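You operate a simulated robot arm through the tools that you are given. There is no shell and no other tool.

You are at the controls of a simulated robot arm. One attempt, no reset.

JOB
Water both plants till the soil is dark; stand them on the sill.
Fine: leave no puddle; put the can back. Set down upright: watering can, plant pot.
Where things are to end (x, y in the base frame): plant pot within 60 mm of [870, -460]; plant pot within 60 mm of [740, -590].

The check looks at the end state, three seconds after you hand in, the way a careful person would. Anything else that was tipped, shoved, dropped, spilled or broken makes it a failure.

ROBOT AND FRAMES
A 7-joint arm with a three-finger gripper, fixed in place. Base frame: the origin is at the foot of the arm, x ahead of it, y to its left, z up. Lengths are in mm, angles in degrees, forces in N, time in s.
Its first joint turns from -166.0 to 166.0 degrees. Payload 2.69 kg.
Tool frame: the origin (TCP) lies between the finger pads and is the grasp point; the fingertips stand 30 mm ahead of it; z points along the fingers, y is the line along which they close. Largest opening 128 mm; the body of the gripper starts 117 mm behind the TCP.
Orientation is that of the tool frame in the base frame, as a unit quaternion [x, y, z, w]. With the fingers straight down and closing along the base's y, the tool's x points along the base's -x, its y along +y and its z along -z.

CONTROLS
- The arm moves only by the tool arm_command. Its argument "moves" is a list of rows, each a list of 7 numbers: the turn, a rotation vector about the base's x, y, z in degrees, then the shift along the base's x, y, z in mm, then the closure in counts, from 0 (fully open) to 255 (shut). In form: [[rx, ry, rz, dx, dy, dz, gripper], ...]. A call has 1 to 20 rows; each row is the pose to reach, as a shift and turn from the pose commanded when the call began. Rows are played at 5 a second. More than 50 mm and 8.6 degrees between two rows, or a gripper value outside its range, and nothing of the call is played. A pose out of reach is approached as far as the arm can. The call stops where the force on the tool passes 40 N (or 10 N more than at its start, if that is more) or the arm is blocked; 0.2 s more then pass. Each finger halts on what it meets, pressing with about 26 N; the grip force reading is that of the motor and also rises with nothing between the fingers. The clock runs only during rows and for 0.2 s after the last one: add rows that repeat a pose to give the fingers time. It gives the time, the measured TCP pose, the force on the tool (base axes), the opening and the grip force at its end, in the units of the frame above (readings bear some noise), with the torque about the TCP (base axes, N m) and any sound that the robot's microphone picked up.
- Cameras (640 x 400 px; columns grow to the right, rows downward): "scene" is fixed at [221.9, -501.4, 1240.9]; the picture's right is [-0.25, -0.97, 0.00], its down [-0.79, 0.20, -0.58] and it looks along [0.57, -0.14, -0.81] (base axes); focal length 214 px, centre (320, 200). "wrist" rides on the gripper at [58, 54, -131] in the tool frame; the picture's right is [-0.68, 0.74, 0.00], its down [-0.62, -0.57, -0.55] and it looks along [-0.40, -0.37, 0.84] (tool axes); focal length 234 px, centre (320, 200). There is no depth. A picture from a camera that has moved, and an enlarged one, comes with that camera's place and axes in the base frame and with its lens.
- snapshot(camera): a new picture of that camera. No time passes.
- slide_trunk(by): slides the trunk up (or, below 0, down) by that many mm; the arm rides with it, the base frame stays. It gives what a move gives, with no picture.
- inspect(camera, box): a new picture of the part [left, top, right, bottom] of that camera's present view, enlarged. No time passes.
- close_job(): hands the job in; it is judged then, once.

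Places have to be worked out from the pictures, the camera data and where the tool is seen. Open the gripper and draw the arm clear of the work before you hand the job in, unless the task says otherwise.

The tools are called after "Request:" by a JSON object that holds its "method" and its "body". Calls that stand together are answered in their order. arm_command: Moves the arm, as the interface text tells. Its arguments: {"type":"object","properties":{"moves":{"type":"array","items":{"type":"array","items":{"type":"number"}}}},"required":["moves"]} The other tools are called the same way: slide_trunk (by) slides the trunk up or down; snapshot (camera) takes a picture; inspect (camera, box) takes an enlarged picture of a part of a camera's view; close_job () hands the job in.

At the start:

```text
clock: 0.0
eef_pos: [731.7, 134.9, 1162.6]
ee_rot: [0.0, 1.0, 0.0, 0.0]
ft_force: [0.2, 0.4, 0.8]
ft_torque: [-0.01, 0.02, -0.02]
finger_gap: 128.0
gripper_force: 0.0
trunk travel left (down, up): [-150.0, 200.0]
```

scene: 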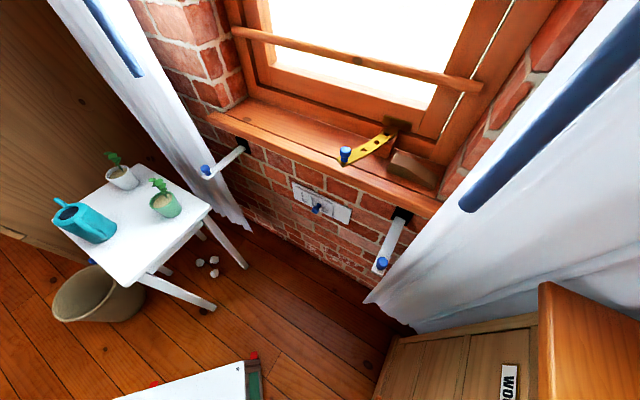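
wrist: 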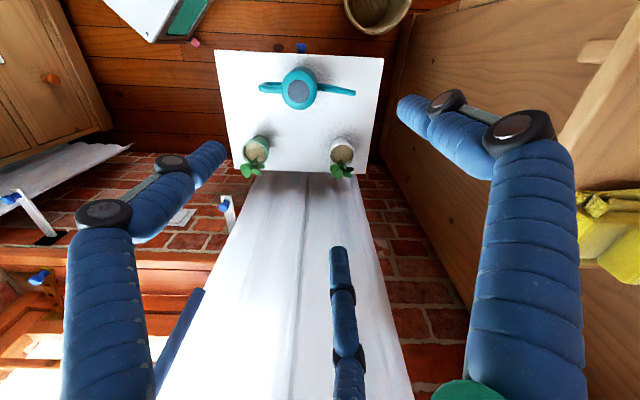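

I start by looking at the scene in detail, to find the table, can, pots and sill before any motion.

Request:
{"method": "inspect", "body": {"camera": "scene", "box": [30, 130, 230, 255]}}

Request:
{"method": "inspect", "body": {"camera": "scene", "box": [200, 80, 460, 242]}}

Request:
{"method": "inspect", "body": {"camera": "wrist", "box": [200, 40, 400, 165]}}

```text
3.20 times, centred on (130, 192) of scene
camera zoom: at [221.9, -501.4, 1240.9], right [-0.25, -0.97, 0.0], down [-0.79, 0.2, -0.58], along [0.57, -0.14, -0.81], focal length 686 px, centre (928, 224)
```

zoom: 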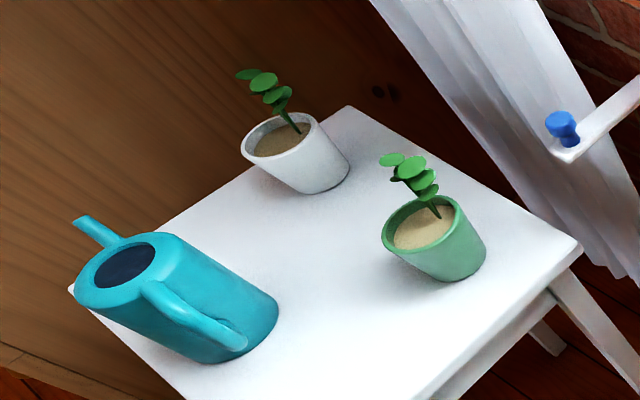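

```text
2.46 times, centred on (330, 161) of scene
camera zoom: at [221.9, -501.4, 1240.9], right [-0.25, -0.97, 0.0], down [-0.79, 0.2, -0.58], along [0.57, -0.14, -0.81], focal length 528 px, centre (295, 296)
```

zoom: 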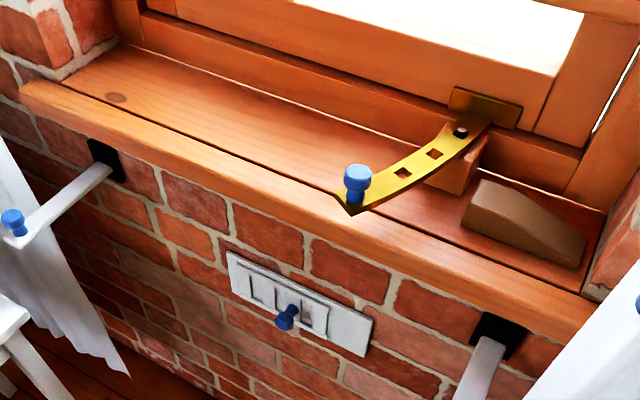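

```text
3.20 times, centred on (300, 102) of wrist
camera zoom: at [672.3, 189.0, 1293.2], right [0.68, 0.74, 0.0], down [0.62, -0.57, 0.55], along [0.4, -0.37, -0.84], focal length 749 px, centre (384, 512)
```

zoom: 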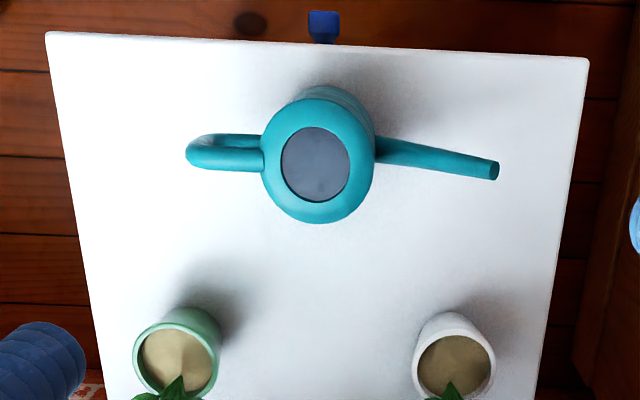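

The can's opening appears to be near (699, 97, z≈740), the white pot near (894, 61) and the green pot near (730, -107), with rims at z≈690. The room is turned 45° to the base. I will turn the tool 45° and come lower, staying well above everything, for a second viewpoint.

Request:
{"method": "arm_command", "body": {"moves": [[0, 0, 7.5, -15, -16, -27, 0], [0, 0, 15, -30, -32, -54, 0], [0, 0, 22.5, -45, -48, -81, 0], [0, 0, 30, -60, -64, -108, 0], [0, 0, 37.5, -75, -80, -135, 0], [0, 0, 45, -90, -95, -160, 0], [0, 0, 45, -90, -95, -160, 0]]}}

Request:
{"method": "snapshot", "body": {"camera": "wrist"}}

Request:
{"method": "snapshot", "body": {"camera": "scene"}}

```text
clock: 1.6
eef_pos: [640.8, 39.4, 1001.8]
ee_rot: [-0.384, 0.923, 0.0, 0.0]
ft_force: [1.2, 0.9, -0.2]
ft_torque: [0.02, 0.01, 0.01]
finger_gap: 128.2
gripper_force: 0.0
trunk travel left (down, up): [-150.0, 200.0]
```

```text
taken
camera wrist: at [561.4, 36.3, 1133.2], right [-0.04, 1.0, 0.0], down [0.84, 0.04, 0.55], along [0.55, 0.02, -0.84], focal length 234 px, centre (320, 200)
```

wrist: 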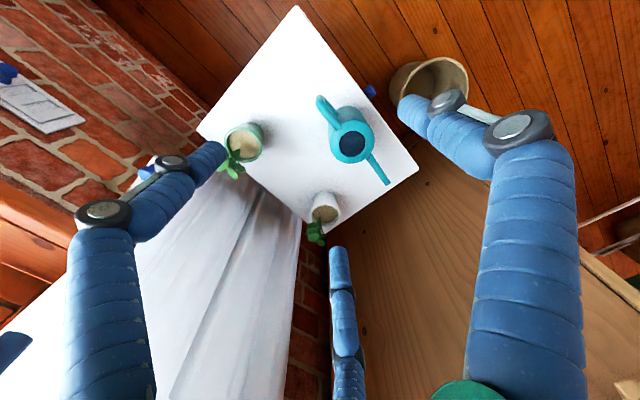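

```text
taken
```

scene: 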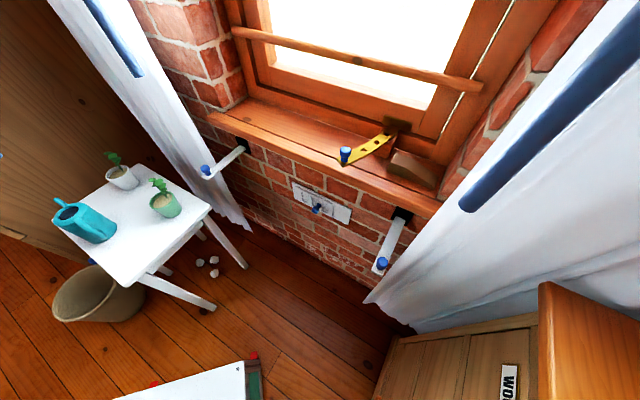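

The wrist view seems to show three blue finger-like parts, which doesn't fit a two-finger gripper. I will close and reopen the fingers here in free air to see how they really move.

Request:
{"method": "arm_command", "body": {"moves": [[0, 0, 0, 0, 0, 0, 120], [0, 0, 0, 0, 0, 0, 120], [0, 0, 0, 0, 0, 0, 120]]}}

Request:
{"method": "snapshot", "body": {"camera": "wrist"}}

```text
clock: 2.4
eef_pos: [640.5, 39.9, 1002.4]
ee_rot: [-0.382, 0.924, 0.001, 0.0]
ft_force: [0.0, 0.3, 0.0]
ft_torque: [-0.01, -0.04, 0.03]
finger_gap: 67.7
gripper_force: 0.0
trunk travel left (down, up): [-150.0, 200.0]
```

```text
taken
camera wrist: at [561.4, 36.8, 1133.4], right [-0.04, 1.0, 0.0], down [0.84, 0.04, 0.55], along [0.55, 0.02, -0.84], focal length 234 px, centre (320, 200)
```

wrist: 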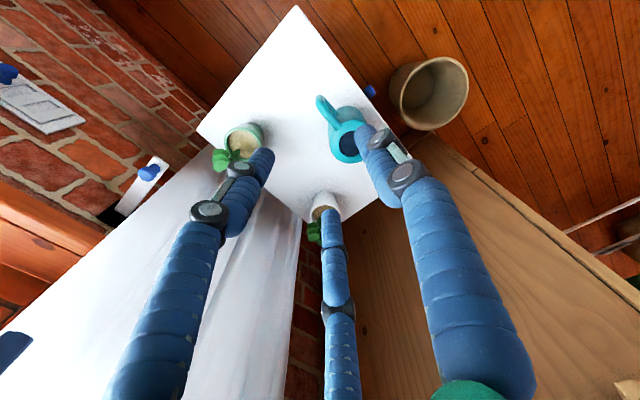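

The three blue parts are the rendered fingers, and they close together around the TCP. A grasp with the can's spout and handle on the tool's x axis clears them all, so that choice holds. I reopen and enlarge this view to refine positions.

Request:
{"method": "arm_command", "body": {"moves": [[0, 0, 0, 0, 0, 0, 0], [0, 0, 0, 0, 0, 0, 0], [0, 0, 0, 0, 0, 0, 0]]}}

Request:
{"method": "inspect", "body": {"camera": "wrist", "box": [300, 60, 430, 141]}}

Request:
{"method": "inspect", "body": {"camera": "wrist", "box": [190, 90, 350, 190]}}

Request:
{"method": "inspect", "body": {"camera": "wrist", "box": [190, 0, 430, 150]}}

```text
clock: 3.2
eef_pos: [641.8, 39.6, 1001.9]
ee_rot: [-0.384, 0.923, 0.0, 0.0]
ft_force: [0.4, 0.6, -0.4]
ft_torque: [0.02, -0.01, 0.0]
finger_gap: 128.0
gripper_force: 0.1
trunk travel left (down, up): [-150.0, 200.0]
```

```text
4.92 times, centred on (365, 100) of wrist
camera zoom: at [561.4, 36.8, 1133.4], right [-0.04, 1.0, 0.0], down [0.84, 0.04, 0.55], along [0.55, 0.02, -0.84], focal length 1153 px, centre (98, 690)
```

zoom: 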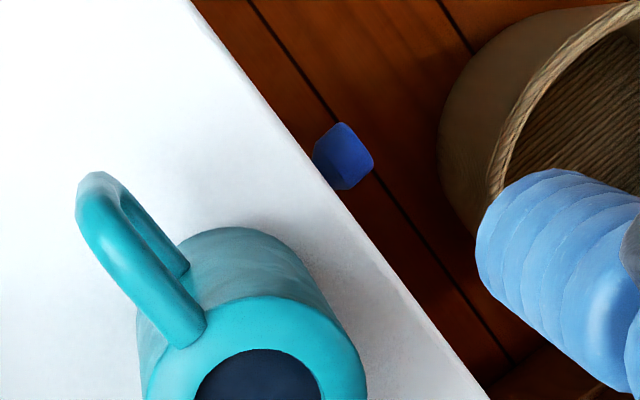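

```text
4.00 times, centred on (270, 140) of wrist
camera zoom: at [561.4, 36.8, 1133.4], right [-0.04, 1.0, 0.0], down [0.84, 0.04, 0.55], along [0.55, 0.02, -0.84], focal length 937 px, centre (520, 440)
```

zoom: 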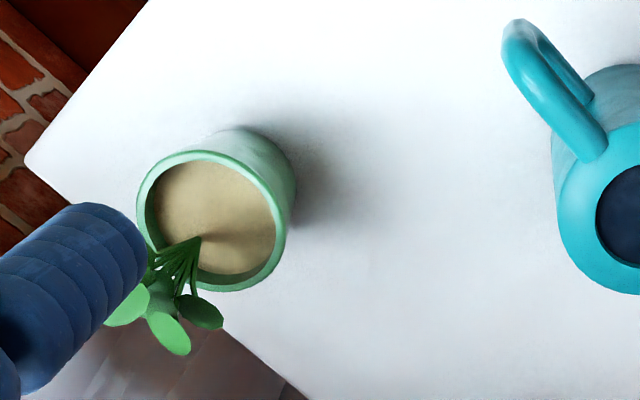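

```text
2.67 times, centred on (310, 75) of wrist
camera zoom: at [561.4, 36.8, 1133.4], right [-0.04, 1.0, 0.0], down [0.84, 0.04, 0.55], along [0.55, 0.02, -0.84], focal length 624 px, centre (347, 533)
```

zoom: 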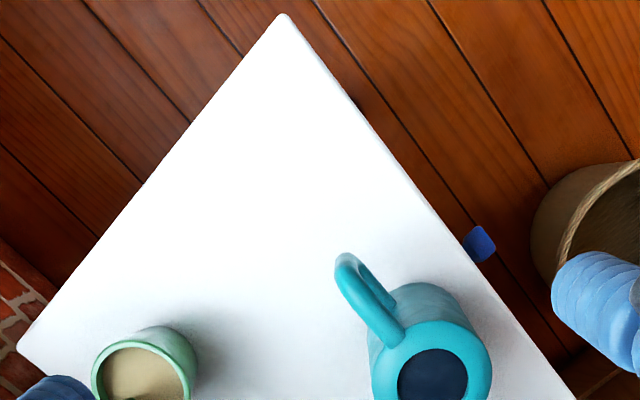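

Both views agree: the can's axis is at about (698, 97), its spout points at 45° with the tip near (789, 187, 715), and the table top is at z≈605. I move over the can axis at z=850, tips still about 80 mm above it, and check alignment.

Request:
{"method": "arm_command", "body": {"moves": [[0, 0, 0, 14, 14, 0, 0], [0, 0, 0, 28, 28, -20, 0], [0, 0, 0, 42, 43, -55, 0], [0, 0, 0, 56.5, 57.5, -90, 0], [0, 0, 0, 56.5, 57.5, -125, 0], [0, 0, 0, 56.5, 57.5, -152, 0], [0, 0, 0, 56.5, 57.5, -152, 0]]}}

Request:
{"method": "snapshot", "body": {"camera": "wrist"}}

Request:
{"method": "snapshot", "body": {"camera": "scene"}}

```text
clock: 4.8
eef_pos: [696.9, 97.8, 850.5]
ee_rot: [-0.382, 0.924, 0.0, 0.0]
ft_force: [0.0, 0.0, -0.4]
ft_torque: [0.0, 0.04, 0.03]
finger_gap: 127.7
gripper_force: 0.0
trunk travel left (down, up): [-150.0, 200.0]
```

```text
taken
camera wrist: at [618.9, 94.3, 981.4], right [-0.04, 1.0, 0.0], down [0.84, 0.04, 0.55], along [0.55, 0.02, -0.84], focal length 234 px, centre (320, 200)
```

wrist: 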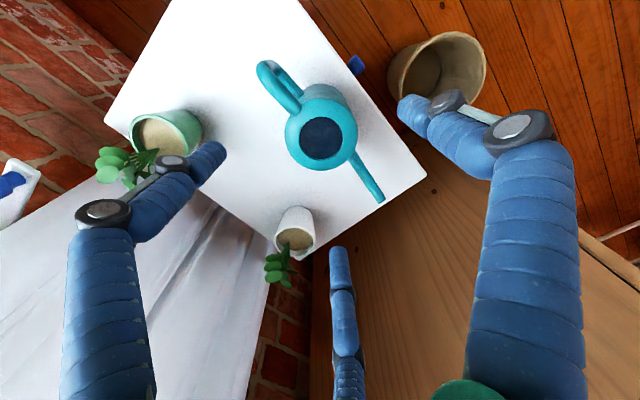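

```text
taken
```

scene: 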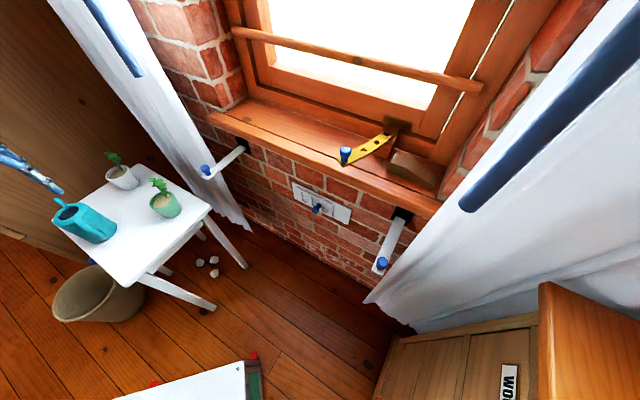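

The fingers now appear in the scene view above the can. I enlarge both views to check where the can lies between them.

Request:
{"method": "inspect", "body": {"camera": "wrist", "box": [230, 40, 410, 152]}}

Request:
{"method": "inspect", "body": {"camera": "scene", "box": [0, 130, 160, 230]}}

Request:
{"method": "inspect", "body": {"camera": "wrist", "box": [230, 140, 410, 292]}}

```text
3.56 times, centred on (320, 96) of wrist
camera zoom: at [618.9, 94.3, 981.4], right [-0.04, 1.0, 0.0], down [0.84, 0.04, 0.55], along [0.55, 0.02, -0.84], focal length 833 px, centre (320, 570)
```

zoom: 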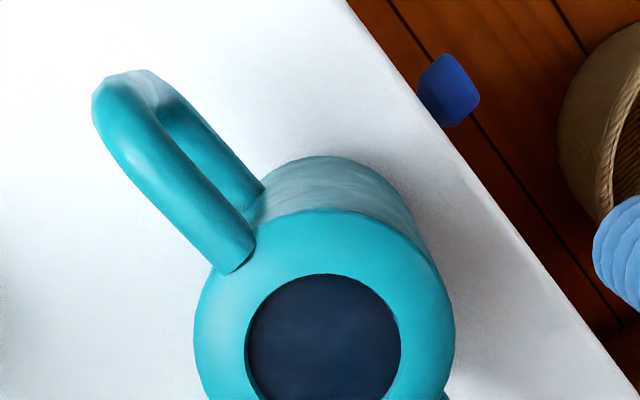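

```text
4.00 times, centred on (80, 180) of scene
camera zoom: at [221.9, -501.4, 1240.9], right [-0.25, -0.97, 0.0], down [-0.79, 0.2, -0.58], along [0.57, -0.14, -0.81], focal length 858 px, centre (1280, 280)
```

zoom: 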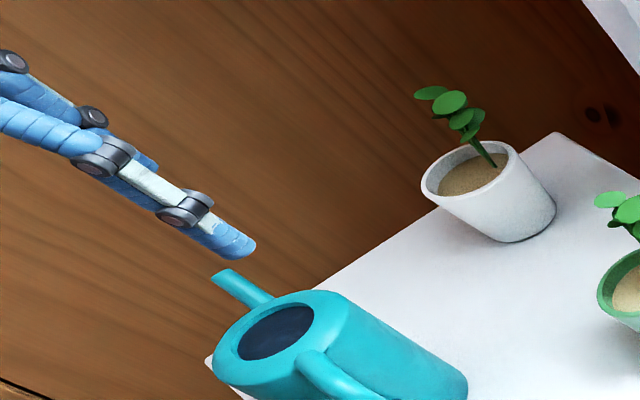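

```text
2.63 times, centred on (320, 216) of wrist
camera zoom: at [618.9, 94.3, 981.4], right [-0.04, 1.0, 0.0], down [0.84, 0.04, 0.55], along [0.55, 0.02, -0.84], focal length 616 px, centre (320, 158)
```

zoom: 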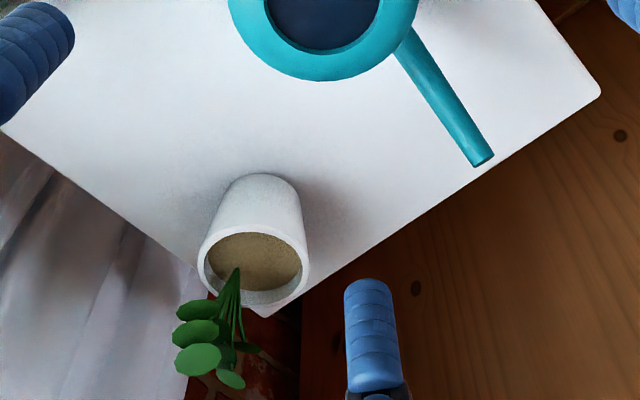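

The can's axis projects to (698, 98) and the rim to z≈740 with a 77 mm diameter, so the tool is centred on it. I descend straight down to TCP z≈672, with the tips about 37 mm above the table.

Request:
{"method": "arm_command", "body": {"moves": [[0, 0, 0, 0, 0, -25, 0], [0, 0, 0, 0.3, 0.5, -50, 0], [0, 0, 0, 0.3, 0.5, -75, 0], [0, 0, 0, 0.3, 0.5, -95, 0], [0, 0, 0, 0.3, 0.5, -115, 0], [0, 0, 0, 0.3, 0.5, -135, 0], [0, 0, 0, 0.3, 0.5, -155, 0], [0, 0, 0, 0.3, 0.5, -178, 0], [0, 0, 0, 0.3, 0.5, -178, 0]]}}

Request:
{"method": "snapshot", "body": {"camera": "wrist"}}

Request:
{"method": "inspect", "body": {"camera": "scene", "box": [0, 130, 200, 255]}}

```text
clock: 6.8
eef_pos: [698.5, 98.1, 671.4]
ee_rot: [-0.383, 0.924, 0.0, 0.0]
ft_force: [0.1, -0.4, 0.0]
ft_torque: [-0.01, 0.03, 0.0]
finger_gap: 127.7
gripper_force: 0.0
trunk travel left (down, up): [-150.0, 200.0]
```

```text
taken
camera wrist: at [618.8, 95.1, 802.8], right [-0.04, 1.0, 0.0], down [0.84, 0.04, 0.55], along [0.55, 0.02, -0.84], focal length 234 px, centre (320, 200)
```

wrist: 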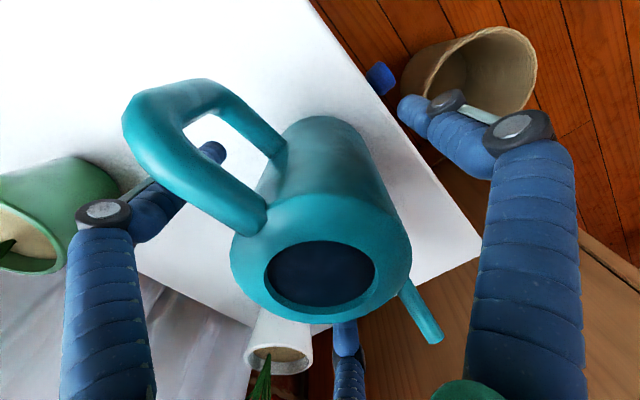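

```text
3.20 times, centred on (100, 192) of scene
camera zoom: at [221.9, -501.4, 1240.9], right [-0.25, -0.97, 0.0], down [-0.79, 0.2, -0.58], along [0.57, -0.14, -0.81], focal length 686 px, centre (1024, 224)
```

zoom: 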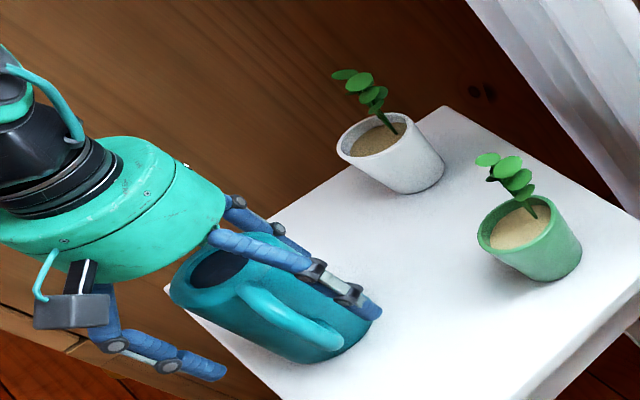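

The can stands between the fingers with no contact; the handle and spout are clear of them. Now I close the grip and hold it a second.

Request:
{"method": "arm_command", "body": {"moves": [[0, 0, 0, 0, 0, 0, 90], [0, 0, 0, 0, 0, 0, 130], [0, 0, 0, 0, 0, 0, 200], [0, 0, 0, 0, 0, 0, 255], [0, 0, 0, 0, 0, 0, 255], [0, 0, 0, 0, 0, 0, 255]]}}

Request:
{"method": "snapshot", "body": {"camera": "wrist"}}

Request:
{"method": "inspect", "body": {"camera": "scene", "box": [0, 130, 200, 255]}}

```text
clock: 8.2
eef_pos: [698.6, 98.1, 673.5]
ee_rot: [-0.383, 0.924, 0.0, -0.001]
ft_force: [3.2, 2.0, 6.4]
ft_torque: [0.12, -0.1, 0.01]
finger_gap: 77.8
gripper_force: 25.3
trunk travel left (down, up): [-150.0, 200.0]
```

```text
taken
camera wrist: at [618.8, 95.2, 803.5], right [-0.04, 1.0, 0.0], down [0.83, 0.04, 0.55], along [0.55, 0.02, -0.84], focal length 234 px, centre (320, 200)
```

wrist: 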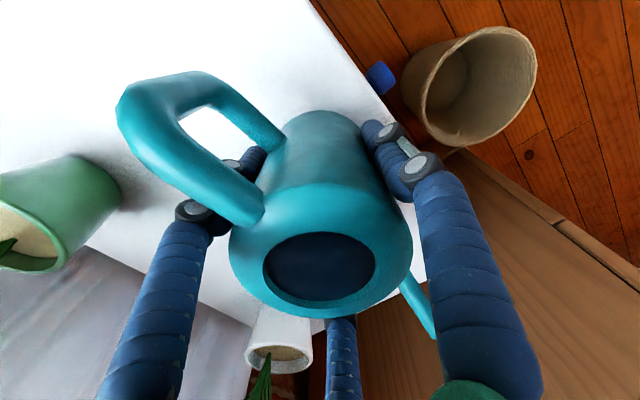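

```text
3.20 times, centred on (100, 192) of scene
camera zoom: at [221.9, -501.4, 1240.9], right [-0.25, -0.97, 0.0], down [-0.79, 0.2, -0.58], along [0.57, -0.14, -0.81], focal length 686 px, centre (1024, 224)
```

zoom: 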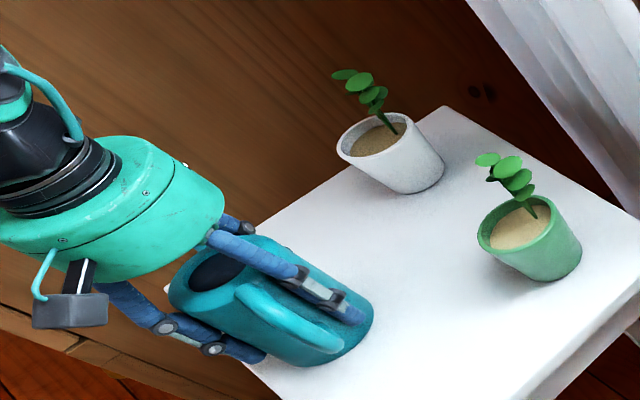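

Gap 77.8 mm with 25 N: the can is held. I lift it 60 mm slowly and check weight and tilt.

Request:
{"method": "arm_command", "body": {"moves": [[0, 0, 0, 0, 0, 4, 255], [0, 0, 0, 0, 0, 12, 255], [0, 0, 0, 0, 0, 24, 255], [0, 0, 0, 0, 0, 36, 255], [0, 0, 0, 0, 0, 48, 255], [0, 0, 0, 0, 0, 60, 255], [0, 0, 0, 0, 0, 60, 255], [0, 0, 0, 0, 0, 60, 255]]}}

Request:
{"method": "snapshot", "body": {"camera": "wrist"}}

Request:
{"method": "inspect", "body": {"camera": "scene", "box": [0, 130, 200, 255]}}

```text
clock: 10.0
eef_pos: [698.0, 97.5, 733.2]
ee_rot: [-0.383, 0.924, 0.0, 0.001]
ft_force: [-0.8, -0.2, -4.5]
ft_torque: [-0.01, 0.04, -0.01]
finger_gap: 77.8
gripper_force: 26.0
trunk travel left (down, up): [-150.0, 200.0]
```

```text
taken
camera wrist: at [618.4, 94.9, 863.5], right [-0.04, 1.0, 0.0], down [0.84, 0.04, 0.55], along [0.55, 0.02, -0.84], focal length 234 px, centre (320, 200)
```

wrist: 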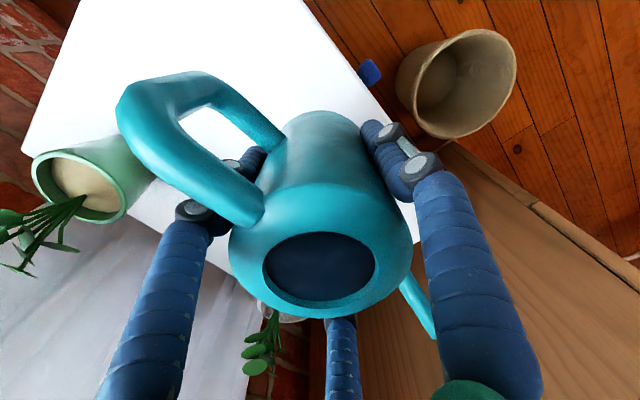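

```text
3.20 times, centred on (100, 192) of scene
camera zoom: at [221.9, -501.4, 1240.9], right [-0.25, -0.97, 0.0], down [-0.79, 0.2, -0.58], along [0.57, -0.14, -0.81], focal length 686 px, centre (1024, 224)
```

zoom: 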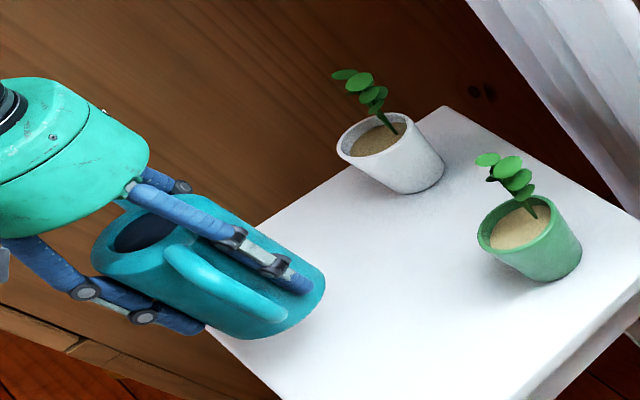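

The can weighs about 4.5 N and hangs level. I raise it to TCP z≈850, so its bottom clears the plants, and carry it gently to place the spout short of the green pot at (726, -106).

Request:
{"method": "arm_command", "body": {"moves": [[0, 0, 0, 0, 0, 25, 255], [0, 0, 0, 0, 0, 50, 255], [0, 0, 0, 0, 0, 75, 255], [0, 0, 0, 0, 0, 100, 255], [0, 0, 0, 0, 0, 117, 255], [0, 0, 0, -3, -12, 117, 255], [0, 0, 0, -9, -36, 117, 255], [0, 0, 0, -15, -62, 117, 255], [0, 0, 0, -21, -88, 117, 255], [0, 0, 0, -27, -114, 117, 255], [0, 0, 0, -34, -140, 117, 255], [0, 0, 0, -40, -166, 117, 255], [0, 0, 0, -46, -192, 117, 255], [0, 0, 0, -52, -218, 117, 255], [0, 0, 0, -59, -244, 117, 255], [0, 0, 0, -65, -270, 117, 255], [0, 0, 0, -71, -294, 117, 255], [0, 0, 0, -73.5, -304.7, 117, 255], [0, 0, 0, -73.5, -304.7, 117, 255], [0, 0, 0, -73.5, -304.7, 117, 255]]}}

Request:
{"method": "snapshot", "body": {"camera": "wrist"}}

Request:
{"method": "snapshot", "body": {"camera": "scene"}}

```text
clock: 14.2
eef_pos: [625.2, -207.1, 848.6]
ee_rot: [-0.382, 0.924, 0.001, 0.0]
ft_force: [-1.1, -0.8, -3.8]
ft_torque: [0.01, -0.01, 0.02]
finger_gap: 77.8
gripper_force: 26.2
trunk travel left (down, up): [-150.0, 200.0]
```

```text
taken
camera wrist: at [544.7, -210.6, 980.2], right [-0.04, 1.0, 0.0], down [0.84, 0.04, 0.55], along [0.55, 0.02, -0.84], focal length 234 px, centre (320, 200)
```

wrist: 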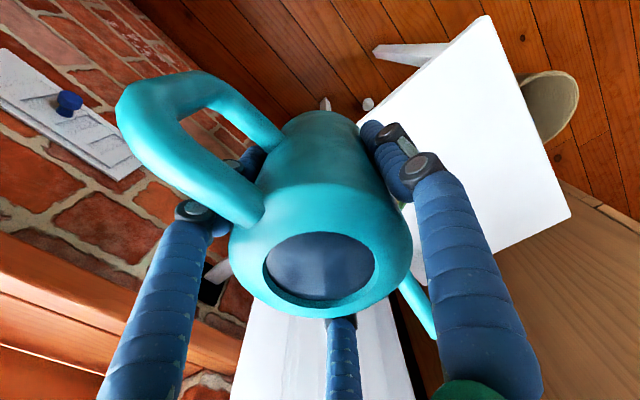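

```text
taken
```

scene: 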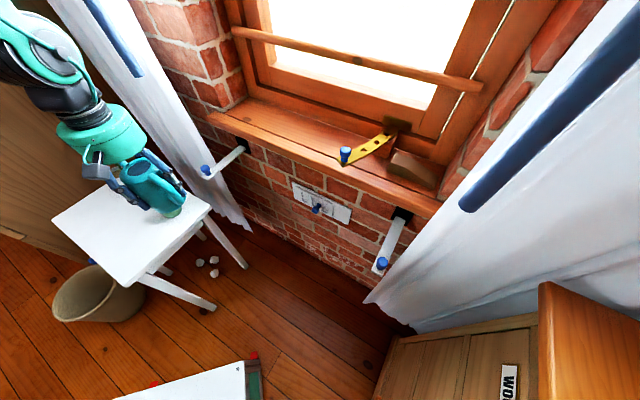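

From here the can blocks both cameras' view of the pot. Pouring with the spout toward the window (yaw -45°) would keep both pots visible in the scene view, so at this height I turn the can -90° and move to (626, -6).

Request:
{"method": "arm_command", "body": {"moves": [[0, 0, -6, 0, 10, 0, 255], [0, 0, -13, 0, 25, 0, 255], [0, 0, -20, 0, 42, 0, 255], [0, 0, -27, 0, 60, 0, 255], [0, 0, -34, 0, 78, 0, 255], [0, 0, -41, 0, 96, 0, 255], [0, 0, -48, 0, 114, 0, 255], [0, 0, -55, 0, 132, 0, 255], [0, 0, -62, 0, 148, 0, 255], [0, 0, -69, 0.5, 164, 0, 255], [0, 0, -76, 0.5, 178, 0, 255], [0, 0, -82, 0.5, 190, 0, 255], [0, 0, -87, 0.5, 197, 0, 255], [0, 0, -90, 0.5, 201.2, 0, 255], [0, 0, -90, 0.5, 201.2, 0, 255], [0, 0, -90, 0.5, 201.2, 0, 255]]}}

Request:
{"method": "snapshot", "body": {"camera": "wrist"}}

Request:
{"method": "snapshot", "body": {"camera": "scene"}}

```text
clock: 17.6
eef_pos: [625.7, -5.8, 848.7]
ee_rot: [0.383, 0.924, 0.0, 0.0]
ft_force: [-0.2, 0.1, -4.8]
ft_torque: [0.0, -0.01, 0.01]
finger_gap: 77.8
gripper_force: 25.8
trunk travel left (down, up): [-150.0, 200.0]
```

```text
taken
camera wrist: at [621.5, 73.7, 980.2], right [1.0, 0.04, 0.0], down [0.04, -0.84, 0.55], along [0.02, -0.55, -0.84], focal length 234 px, centre (320, 200)
```

wrist: 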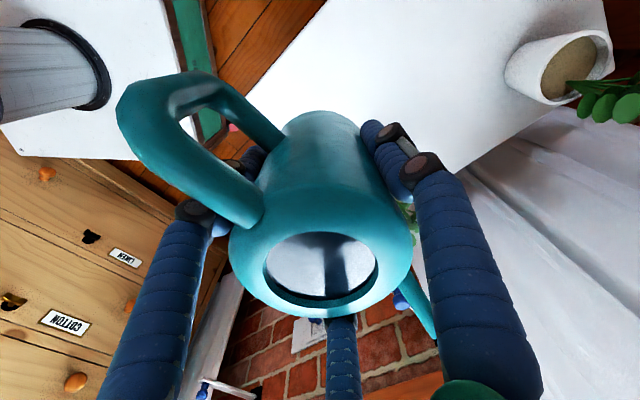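

```text
taken
```

scene: 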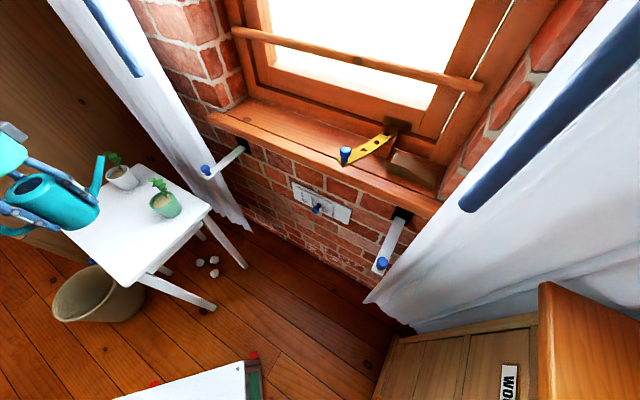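

The spout and both pots are now visible from the scene camera. I enlarge it to measure the spout tip.

Request:
{"method": "inspect", "body": {"camera": "scene", "box": [0, 120, 200, 245]}}

Request:
{"method": "inspect", "body": {"camera": "wrist", "box": [240, 210, 460, 347]}}

```text
3.20 times, centred on (100, 182) of scene
camera zoom: at [221.9, -501.4, 1240.9], right [-0.25, -0.97, 0.0], down [-0.79, 0.2, -0.58], along [0.57, -0.14, -0.81], focal length 686 px, centre (1024, 256)
```

zoom: 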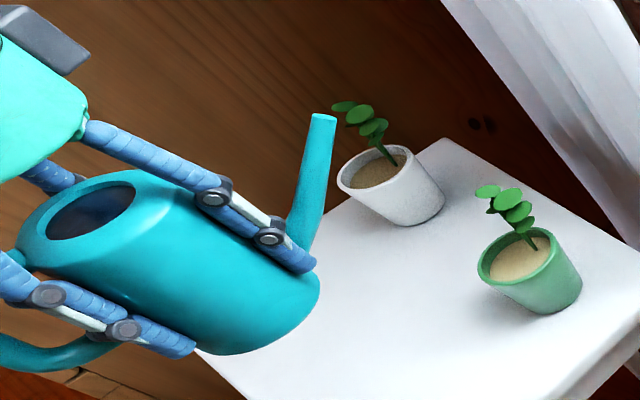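

```text
2.91 times, centred on (350, 278) of wrist
camera zoom: at [621.5, 73.7, 980.2], right [1.0, 0.04, 0.0], down [0.04, -0.84, 0.55], along [0.02, -0.55, -0.84], focal length 681 px, centre (233, -28)
```

zoom: 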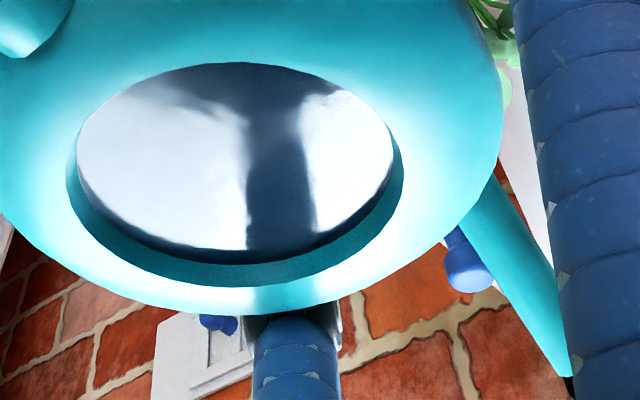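

The tip projects to (715, -93, 890), just as my model of the spout (127 mm out, 41 mm above TCP) predicts. I lower it straight down to tip z≈742, still untilted.

Request:
{"method": "arm_command", "body": {"moves": [[0, 0, 0, 0, 0, -20, 255], [0, 0, 0, 0, 0, -45, 255], [0, 0, 0, 0, 0, -70, 255], [0, 0, 0, 0, 0, -95, 255], [0, 0, 0, 0, 0, -115, 255], [0, 0, 0, 0, 0, -132, 255], [0, 0, 0, 0, 0, -145, 255], [0, 0, 0, 0, 0, -148, 255], [0, 0, 0, 0, 0, -148, 255], [0, 0, 0, 0, 0, -148, 255]]}}

Request:
{"method": "inspect", "body": {"camera": "scene", "box": [40, 130, 240, 255]}}

Request:
{"method": "snapshot", "body": {"camera": "wrist"}}

```text
clock: 19.8
eef_pos: [625.1, -5.3, 703.1]
ee_rot: [0.383, 0.924, 0.001, 0.0]
ft_force: [-0.7, -0.9, -4.3]
ft_torque: [0.01, -0.02, -0.01]
finger_gap: 77.7
gripper_force: 26.1
trunk travel left (down, up): [-150.0, 200.0]
```

```text
3.20 times, centred on (140, 192) of scene
camera zoom: at [221.9, -501.4, 1240.9], right [-0.25, -0.97, 0.0], down [-0.79, 0.2, -0.58], along [0.57, -0.14, -0.81], focal length 686 px, centre (896, 224)
```

zoom: 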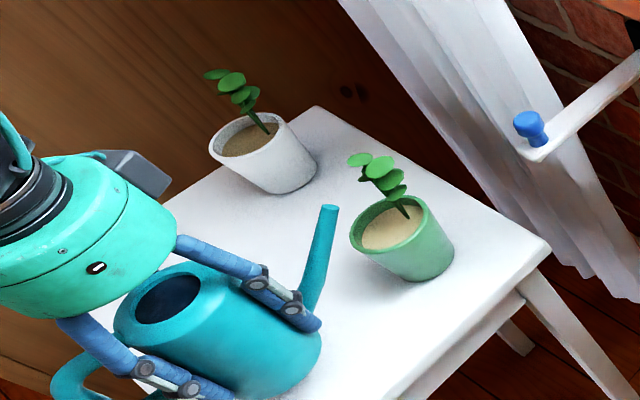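

```text
taken
camera wrist: at [621.0, 73.8, 832.3], right [1.0, 0.04, 0.0], down [0.04, -0.84, 0.55], along [0.02, -0.55, -0.84], focal length 234 px, centre (320, 200)
```

wrist: 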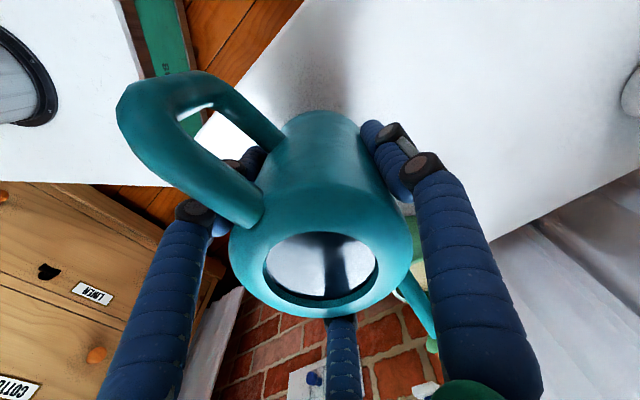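

The tip is at about (714, -93, 743), some 18 mm short of the pot's centre, clear of stem and leaves. I now tilt toward the spout about the tip, first to 10°, and look.

Request:
{"method": "arm_command", "body": {"moves": [[1.77, 1.77, 0, -1.1, 1.1, 5.6, 255], [3.54, 3.54, 0, -2.2, 2.2, 11.2, 255], [5.3, 5.3, 0, -3.0, 3.0, 17, 255], [7.07, 7.07, 0, -3.7, 3.7, 22.7, 255], [7.07, 7.07, 0, -3.7, 3.7, 22.7, 255]]}}

Request:
{"method": "inspect", "body": {"camera": "scene", "box": [40, 130, 240, 255]}}

```text
clock: 21.0
eef_pos: [621.0, -1.8, 724.4]
ee_rot: [0.381, 0.92, 0.034, -0.08]
ft_force: [-0.3, 0.1, -4.5]
ft_torque: [0.0, 0.02, -0.01]
finger_gap: 77.7
gripper_force: 25.9
trunk travel left (down, up): [-150.0, 200.0]
```

```text
3.20 times, centred on (140, 192) of scene
camera zoom: at [221.9, -501.4, 1240.9], right [-0.25, -0.97, 0.0], down [-0.79, 0.2, -0.58], along [0.57, -0.14, -0.81], focal length 686 px, centre (896, 224)
```

zoom: 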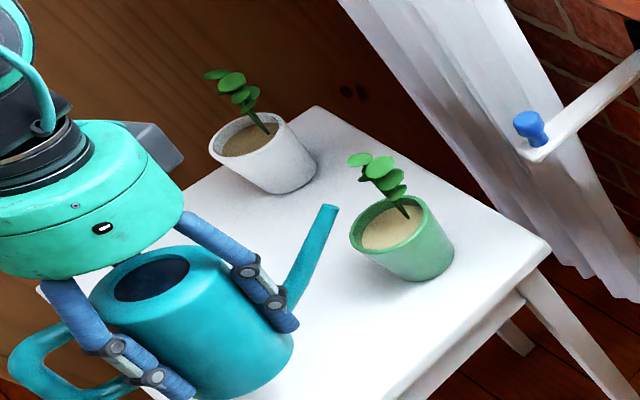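

No flow yet at 10°, and the tip has stayed in place. I tilt on to 15°.

Request:
{"method": "arm_command", "body": {"moves": [[1.77, 1.77, 0, -0.5, 0.5, 5.8, 255], [3.54, 3.54, 0, -0.8, 0.8, 11.6, 255], [3.54, 3.54, 0, -0.8, 0.8, 11.6, 255]]}}

Request:
{"method": "inspect", "body": {"camera": "scene", "box": [40, 130, 240, 255]}}

```text
clock: 21.8
eef_pos: [620.9, -1.7, 736.3]
ee_rot: [0.379, 0.916, 0.05, -0.121]
ft_force: [0.2, 0.1, -3.7]
ft_torque: [-0.02, 0.01, 0.0]
finger_gap: 77.8
gripper_force: 26.0
trunk travel left (down, up): [-150.0, 200.0]
```

```text
3.20 times, centred on (140, 192) of scene
camera zoom: at [221.9, -501.4, 1240.9], right [-0.25, -0.97, 0.0], down [-0.79, 0.2, -0.58], along [0.57, -0.14, -0.81], focal length 686 px, centre (896, 224)
```

zoom: 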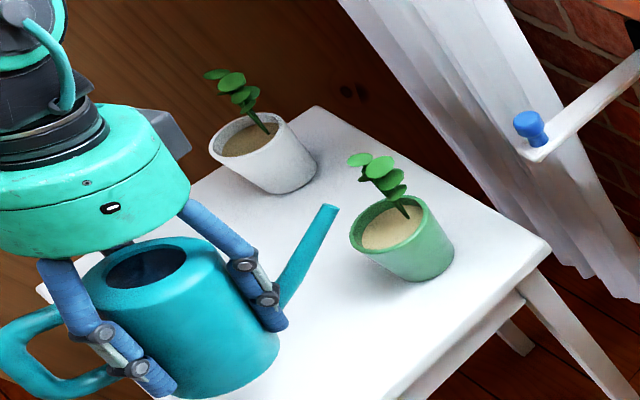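

Still dry at 15°. On to 20°.

Request:
{"method": "arm_command", "body": {"moves": [[1.77, 1.77, 0, -0.1, 0.1, 5.8, 255], [3.54, 3.54, 0, -0.1, 0.1, 11.6, 255], [3.54, 3.54, 0, -0.1, 0.1, 11.6, 255]]}}

Request:
{"method": "inspect", "body": {"camera": "scene", "box": [40, 130, 240, 255]}}

```text
clock: 22.6
eef_pos: [622.5, -1.0, 748.4]
ee_rot: [0.377, 0.91, 0.066, -0.16]
ft_force: [0.3, -0.5, -4.0]
ft_torque: [-0.02, 0.0, 0.03]
finger_gap: 77.8
gripper_force: 25.7
trunk travel left (down, up): [-150.0, 200.0]
```

```text
3.20 times, centred on (140, 192) of scene
camera zoom: at [221.9, -501.4, 1240.9], right [-0.25, -0.97, 0.0], down [-0.79, 0.2, -0.58], along [0.57, -0.14, -0.81], focal length 686 px, centre (896, 224)
```

zoom: 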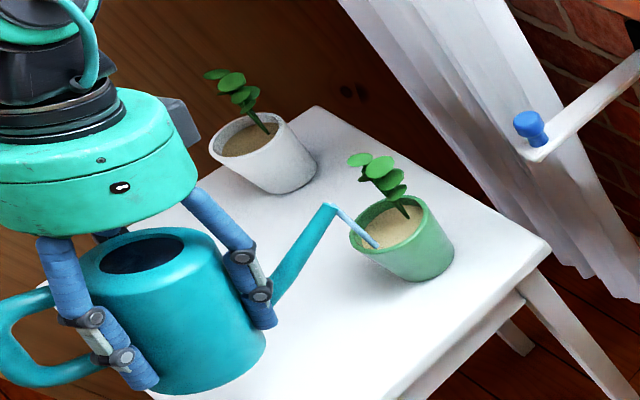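

At 20° a thin stream flows and lands at about (711, -99), inside the pot but near its rim. I shift 9 mm forward toward the centre and hold briefly.

Request:
{"method": "arm_command", "body": {"moves": [[0, 0, 0, 3, -3, 0, 255], [0, 0, 0, 6.4, -6.4, 0, 255], [0, 0, 0, 6.4, -6.4, 0, 255], [0, 0, 0, 6.4, -6.4, 0, 255]]}}

Request:
{"method": "inspect", "body": {"camera": "scene", "box": [90, 150, 210, 225]}}

```text
clock: 23.6
eef_pos: [628.0, -7.9, 745.9]
ee_rot: [0.377, 0.91, 0.066, -0.161]
ft_force: [0.5, 0.3, -5.2]
ft_torque: [-0.04, -0.01, -0.02]
finger_gap: 78.0
gripper_force: 25.6
trunk travel left (down, up): [-150.0, 200.0]
```

```text
5.33 times, centred on (150, 188) of scene
camera zoom: at [221.9, -501.4, 1240.9], right [-0.25, -0.97, 0.0], down [-0.79, 0.2, -0.58], along [0.57, -0.14, -0.81], focal length 1144 px, centre (1227, 267)
```

zoom: 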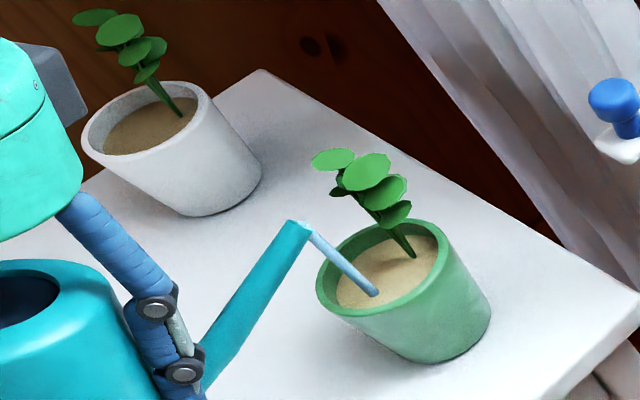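

The stream now lands well inside the pot. I hold for about 1.4 s and watch the soil colour.

Request:
{"method": "arm_command", "body": {"moves": [[0, 0, 0, 0, 0, 0, 255], [0, 0, 0, 0, 0, 0, 255], [0, 0, 0, 0, 0, 0, 255], [0, 0, 0, 0, 0, 0, 255], [0, 0, 0, 0, 0, 0, 255], [0, 0, 0, 0, 0, 0, 255]]}}

Request:
{"method": "inspect", "body": {"camera": "scene", "box": [90, 150, 210, 225]}}

```text
clock: 25.0
eef_pos: [627.3, -7.5, 747.1]
ee_rot: [0.377, 0.91, 0.066, -0.16]
ft_force: [-0.2, 0.5, -3.6]
ft_torque: [-0.03, -0.03, -0.01]
finger_gap: 77.7
gripper_force: 26.0
trunk travel left (down, up): [-150.0, 200.0]
```

```text
5.33 times, centred on (150, 188) of scene
camera zoom: at [221.9, -501.4, 1240.9], right [-0.25, -0.97, 0.0], down [-0.79, 0.2, -0.58], along [0.57, -0.14, -0.81], focal length 1144 px, centre (1227, 267)
```

zoom: 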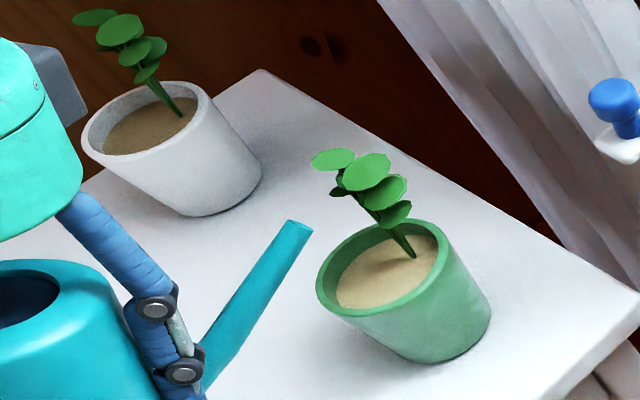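

The flow stopped as the level fell to the lip; the soil is hardly darker yet. I tilt another 3° and hold while it runs.

Request:
{"method": "arm_command", "body": {"moves": [[1.06, 1.06, 0, 0.1, -0.1, 3.5, 255], [2.12, 2.12, 0, 0.35, -0.35, 7, 255], [2.12, 2.12, 0, 0.35, -0.35, 7, 255], [2.12, 2.12, 0, 0.35, -0.35, 7, 255], [2.12, 2.12, 0, 0.35, -0.35, 7, 255]]}}

Request:
{"method": "inspect", "body": {"camera": "scene", "box": [90, 150, 210, 225]}}

```text
clock: 26.2
eef_pos: [627.4, -7.9, 754.0]
ee_rot: [0.375, 0.906, 0.075, -0.184]
ft_force: [-0.1, 1.0, -3.8]
ft_torque: [-0.06, -0.01, 0.04]
finger_gap: 77.6
gripper_force: 26.0
trunk travel left (down, up): [-150.0, 200.0]
```

```text
5.33 times, centred on (150, 188) of scene
camera zoom: at [221.9, -501.4, 1240.9], right [-0.25, -0.97, 0.0], down [-0.79, 0.2, -0.58], along [0.57, -0.14, -0.81], focal length 1144 px, centre (1227, 267)
```

zoom: 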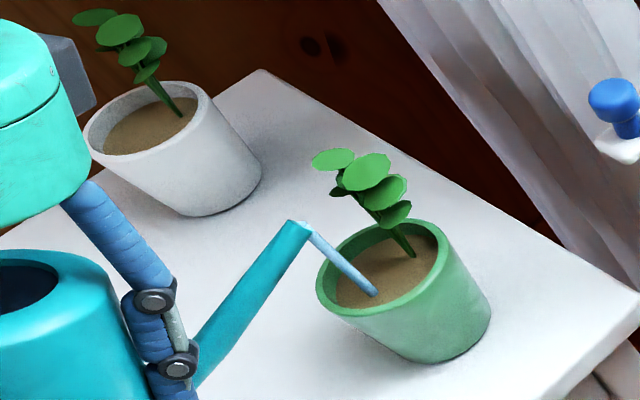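

The soil in the green pot is turning brown and the stream still lands inside. I hold another second.

Request:
{"method": "arm_command", "body": {"moves": [[0, 0, 0, 0, 0, 0, 255], [0, 0, 0, 0, 0, 0, 255], [0, 0, 0, 0, 0, 0, 255], [0, 0, 0, 0, 0, 0, 255]]}}

Request:
{"method": "inspect", "body": {"camera": "scene", "box": [90, 150, 210, 225]}}

```text
clock: 27.2
eef_pos: [626.4, -8.3, 755.4]
ee_rot: [0.375, 0.905, 0.077, -0.184]
ft_force: [0.2, -0.2, -4.3]
ft_torque: [-0.04, -0.01, 0.0]
finger_gap: 77.8
gripper_force: 25.7
trunk travel left (down, up): [-150.0, 200.0]
```

```text
5.33 times, centred on (150, 188) of scene
camera zoom: at [221.9, -501.4, 1240.9], right [-0.25, -0.97, 0.0], down [-0.79, 0.2, -0.58], along [0.57, -0.14, -0.81], focal length 1144 px, centre (1227, 267)
```

zoom: 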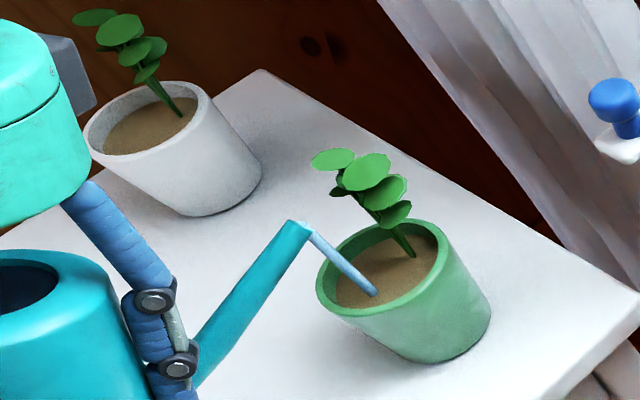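

Still flowing steadily into the pot, and the soil is medium brown. I hold another second.

Request:
{"method": "arm_command", "body": {"moves": [[0, 0, 0, 0, 0, 0, 255], [0, 0, 0, 0, 0, 0, 255], [0, 0, 0, 0, 0, 0, 255], [0, 0, 0, 0, 0, 0, 255]]}}

Request:
{"method": "inspect", "body": {"camera": "scene", "box": [90, 150, 210, 225]}}

```text
clock: 28.2
eef_pos: [627.8, -8.4, 754.1]
ee_rot: [0.376, 0.905, 0.077, -0.184]
ft_force: [0.2, -0.3, -3.6]
ft_torque: [-0.01, 0.0, -0.02]
finger_gap: 78.0
gripper_force: 25.4
trunk travel left (down, up): [-150.0, 200.0]
```

```text
5.33 times, centred on (150, 188) of scene
camera zoom: at [221.9, -501.4, 1240.9], right [-0.25, -0.97, 0.0], down [-0.79, 0.2, -0.58], along [0.57, -0.14, -0.81], focal length 1144 px, centre (1227, 267)
```

zoom: 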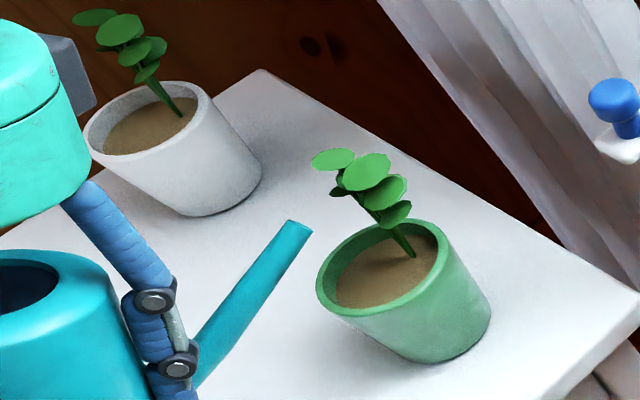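

The stream stopped again, with the soil medium brown but not yet clearly dark. Another 3° of tilt.

Request:
{"method": "arm_command", "body": {"moves": [[1.06, 1.06, 0, 0.3, -0.3, 3.5, 255], [2.12, 2.12, 0, 0.57, -0.57, 6.9, 255], [2.12, 2.12, 0, 0.57, -0.57, 6.9, 255], [2.12, 2.12, 0, 0.57, -0.57, 6.9, 255]]}}

Request:
{"method": "inspect", "body": {"camera": "scene", "box": [90, 150, 210, 225]}}

```text
clock: 29.2
eef_pos: [627.6, -8.6, 761.4]
ee_rot: [0.373, 0.9, 0.086, -0.209]
ft_force: [-0.2, 0.2, -4.2]
ft_torque: [-0.04, -0.04, -0.01]
finger_gap: 77.8
gripper_force: 25.7
trunk travel left (down, up): [-150.0, 200.0]
```

```text
5.33 times, centred on (150, 188) of scene
camera zoom: at [221.9, -501.4, 1240.9], right [-0.25, -0.97, 0.0], down [-0.79, 0.2, -0.58], along [0.57, -0.14, -0.81], focal length 1144 px, centre (1227, 267)
```

zoom: 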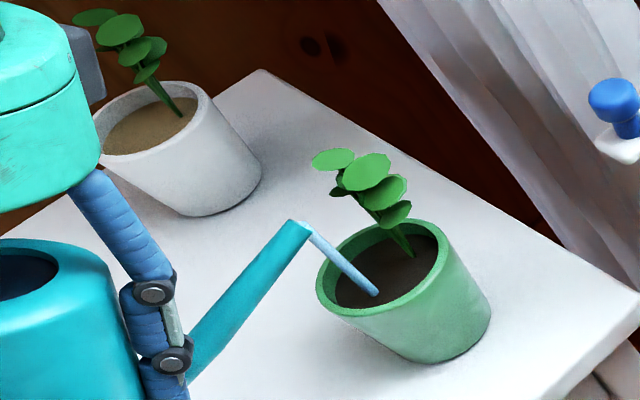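

The soil in the green pot has turned dark brown. I tilt back at once to 10°, keeping the tip over the pot.

Request:
{"method": "arm_command", "body": {"moves": [[-2.83, -2.83, 0, -0.7, 0.7, -9.2, 255], [-5.66, -5.66, 0, -1.0, 1.0, -18.6, 255], [-8.49, -8.49, 0, -0.7, 0.7, -27.9, 255], [-11.3, -11.3, 0, -0.1, 0.1, -37.1, 255], [-11.3, -11.3, 0, -0.1, 0.1, -37.1, 255], [-11.3, -11.3, 0, -0.1, 0.1, -37.1, 255]]}}

Request:
{"method": "inspect", "body": {"camera": "scene", "box": [90, 150, 210, 225]}}

```text
clock: 30.6
eef_pos: [628.2, -7.5, 724.6]
ee_rot: [0.381, 0.92, 0.033, -0.081]
ft_force: [0.7, -0.2, -2.9]
ft_torque: [0.02, -0.04, 0.02]
finger_gap: 77.5
gripper_force: 26.1
trunk travel left (down, up): [-150.0, 200.0]
```

```text
5.33 times, centred on (150, 188) of scene
camera zoom: at [221.9, -501.4, 1240.9], right [-0.25, -0.97, 0.0], down [-0.79, 0.2, -0.58], along [0.57, -0.14, -0.81], focal length 1144 px, centre (1227, 267)
```

zoom: 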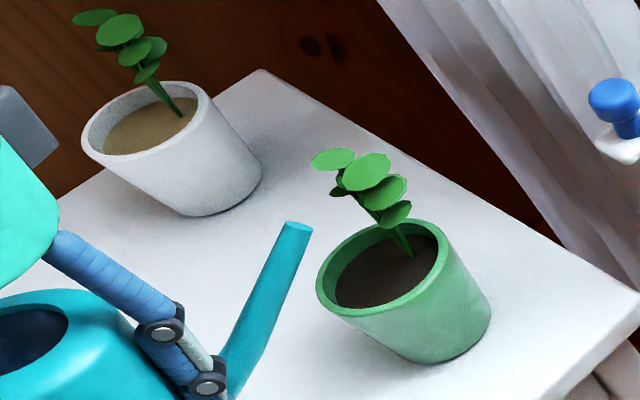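

The green pot is evenly dark, with no spill on the table. I raise the can 60 mm and carry it along to the white pot, whose centre I put at (890, 56) with stem and leaves on the far side.

Request:
{"method": "arm_command", "body": {"moves": [[0, 0, 0, 0, 0, 20, 255], [0, 0, 0, 0, 0, 42, 255], [0, 0, 0, 0, 0, 60, 255], [0, 0, 0, 10, 10, 60, 255], [0, 0, 0, 28, 28.5, 60, 255], [0, 0, 0, 46, 47, 60, 255], [0, 0, 0, 64, 65.5, 60, 255], [0, 0, 0, 82, 84, 60, 255], [0, 0, 0, 100, 102, 60, 255], [0, 0, 0, 118, 120.5, 60, 255], [0, 0, 0, 136, 139, 60, 255], [0, 0, 0, 151, 154, 60, 255], [0, 0, 0, 161.3, 164.7, 60, 255], [0, 0, 0, 161.3, 164.7, 60, 255]]}}

Request:
{"method": "inspect", "body": {"camera": "scene", "box": [30, 125, 190, 225]}}

Request:
{"method": "snapshot", "body": {"camera": "wrist"}}

```text
clock: 33.6
eef_pos: [788.9, 156.6, 784.5]
ee_rot: [0.381, 0.92, 0.033, -0.082]
ft_force: [-0.3, 0.0, -4.7]
ft_torque: [0.0, -0.03, -0.01]
finger_gap: 77.8
gripper_force: 25.9
trunk travel left (down, up): [-150.0, 200.0]
```

```text
4.00 times, centred on (110, 175) of scene
camera zoom: at [221.9, -501.4, 1240.9], right [-0.25, -0.97, 0.0], down [-0.79, 0.2, -0.58], along [0.57, -0.14, -0.81], focal length 858 px, centre (1160, 300)
```

zoom: 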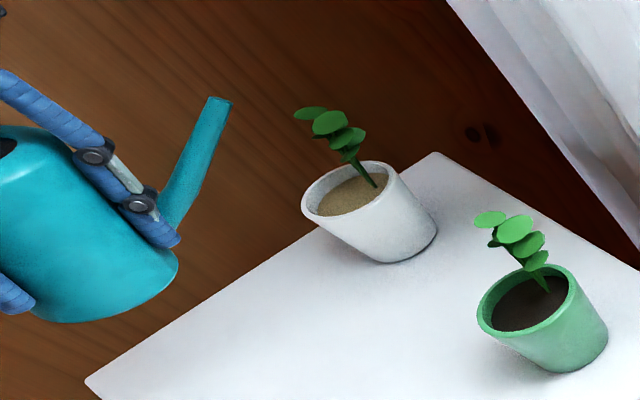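

```text
taken
camera wrist: at [802.1, 219.7, 923.3], right [0.99, 0.05, -0.12], down [0.1, -0.9, 0.43], along [-0.08, -0.44, -0.89], focal length 234 px, centre (320, 200)
```

wrist: 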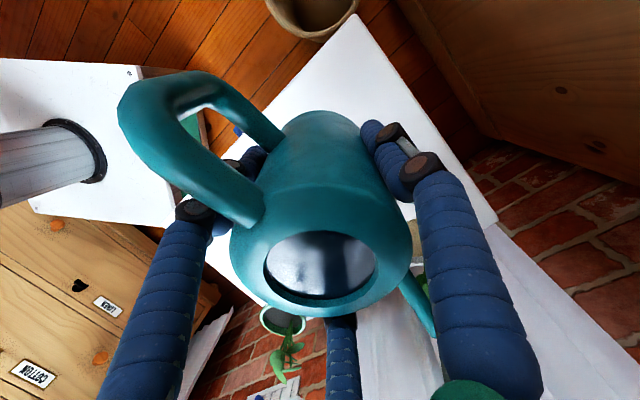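

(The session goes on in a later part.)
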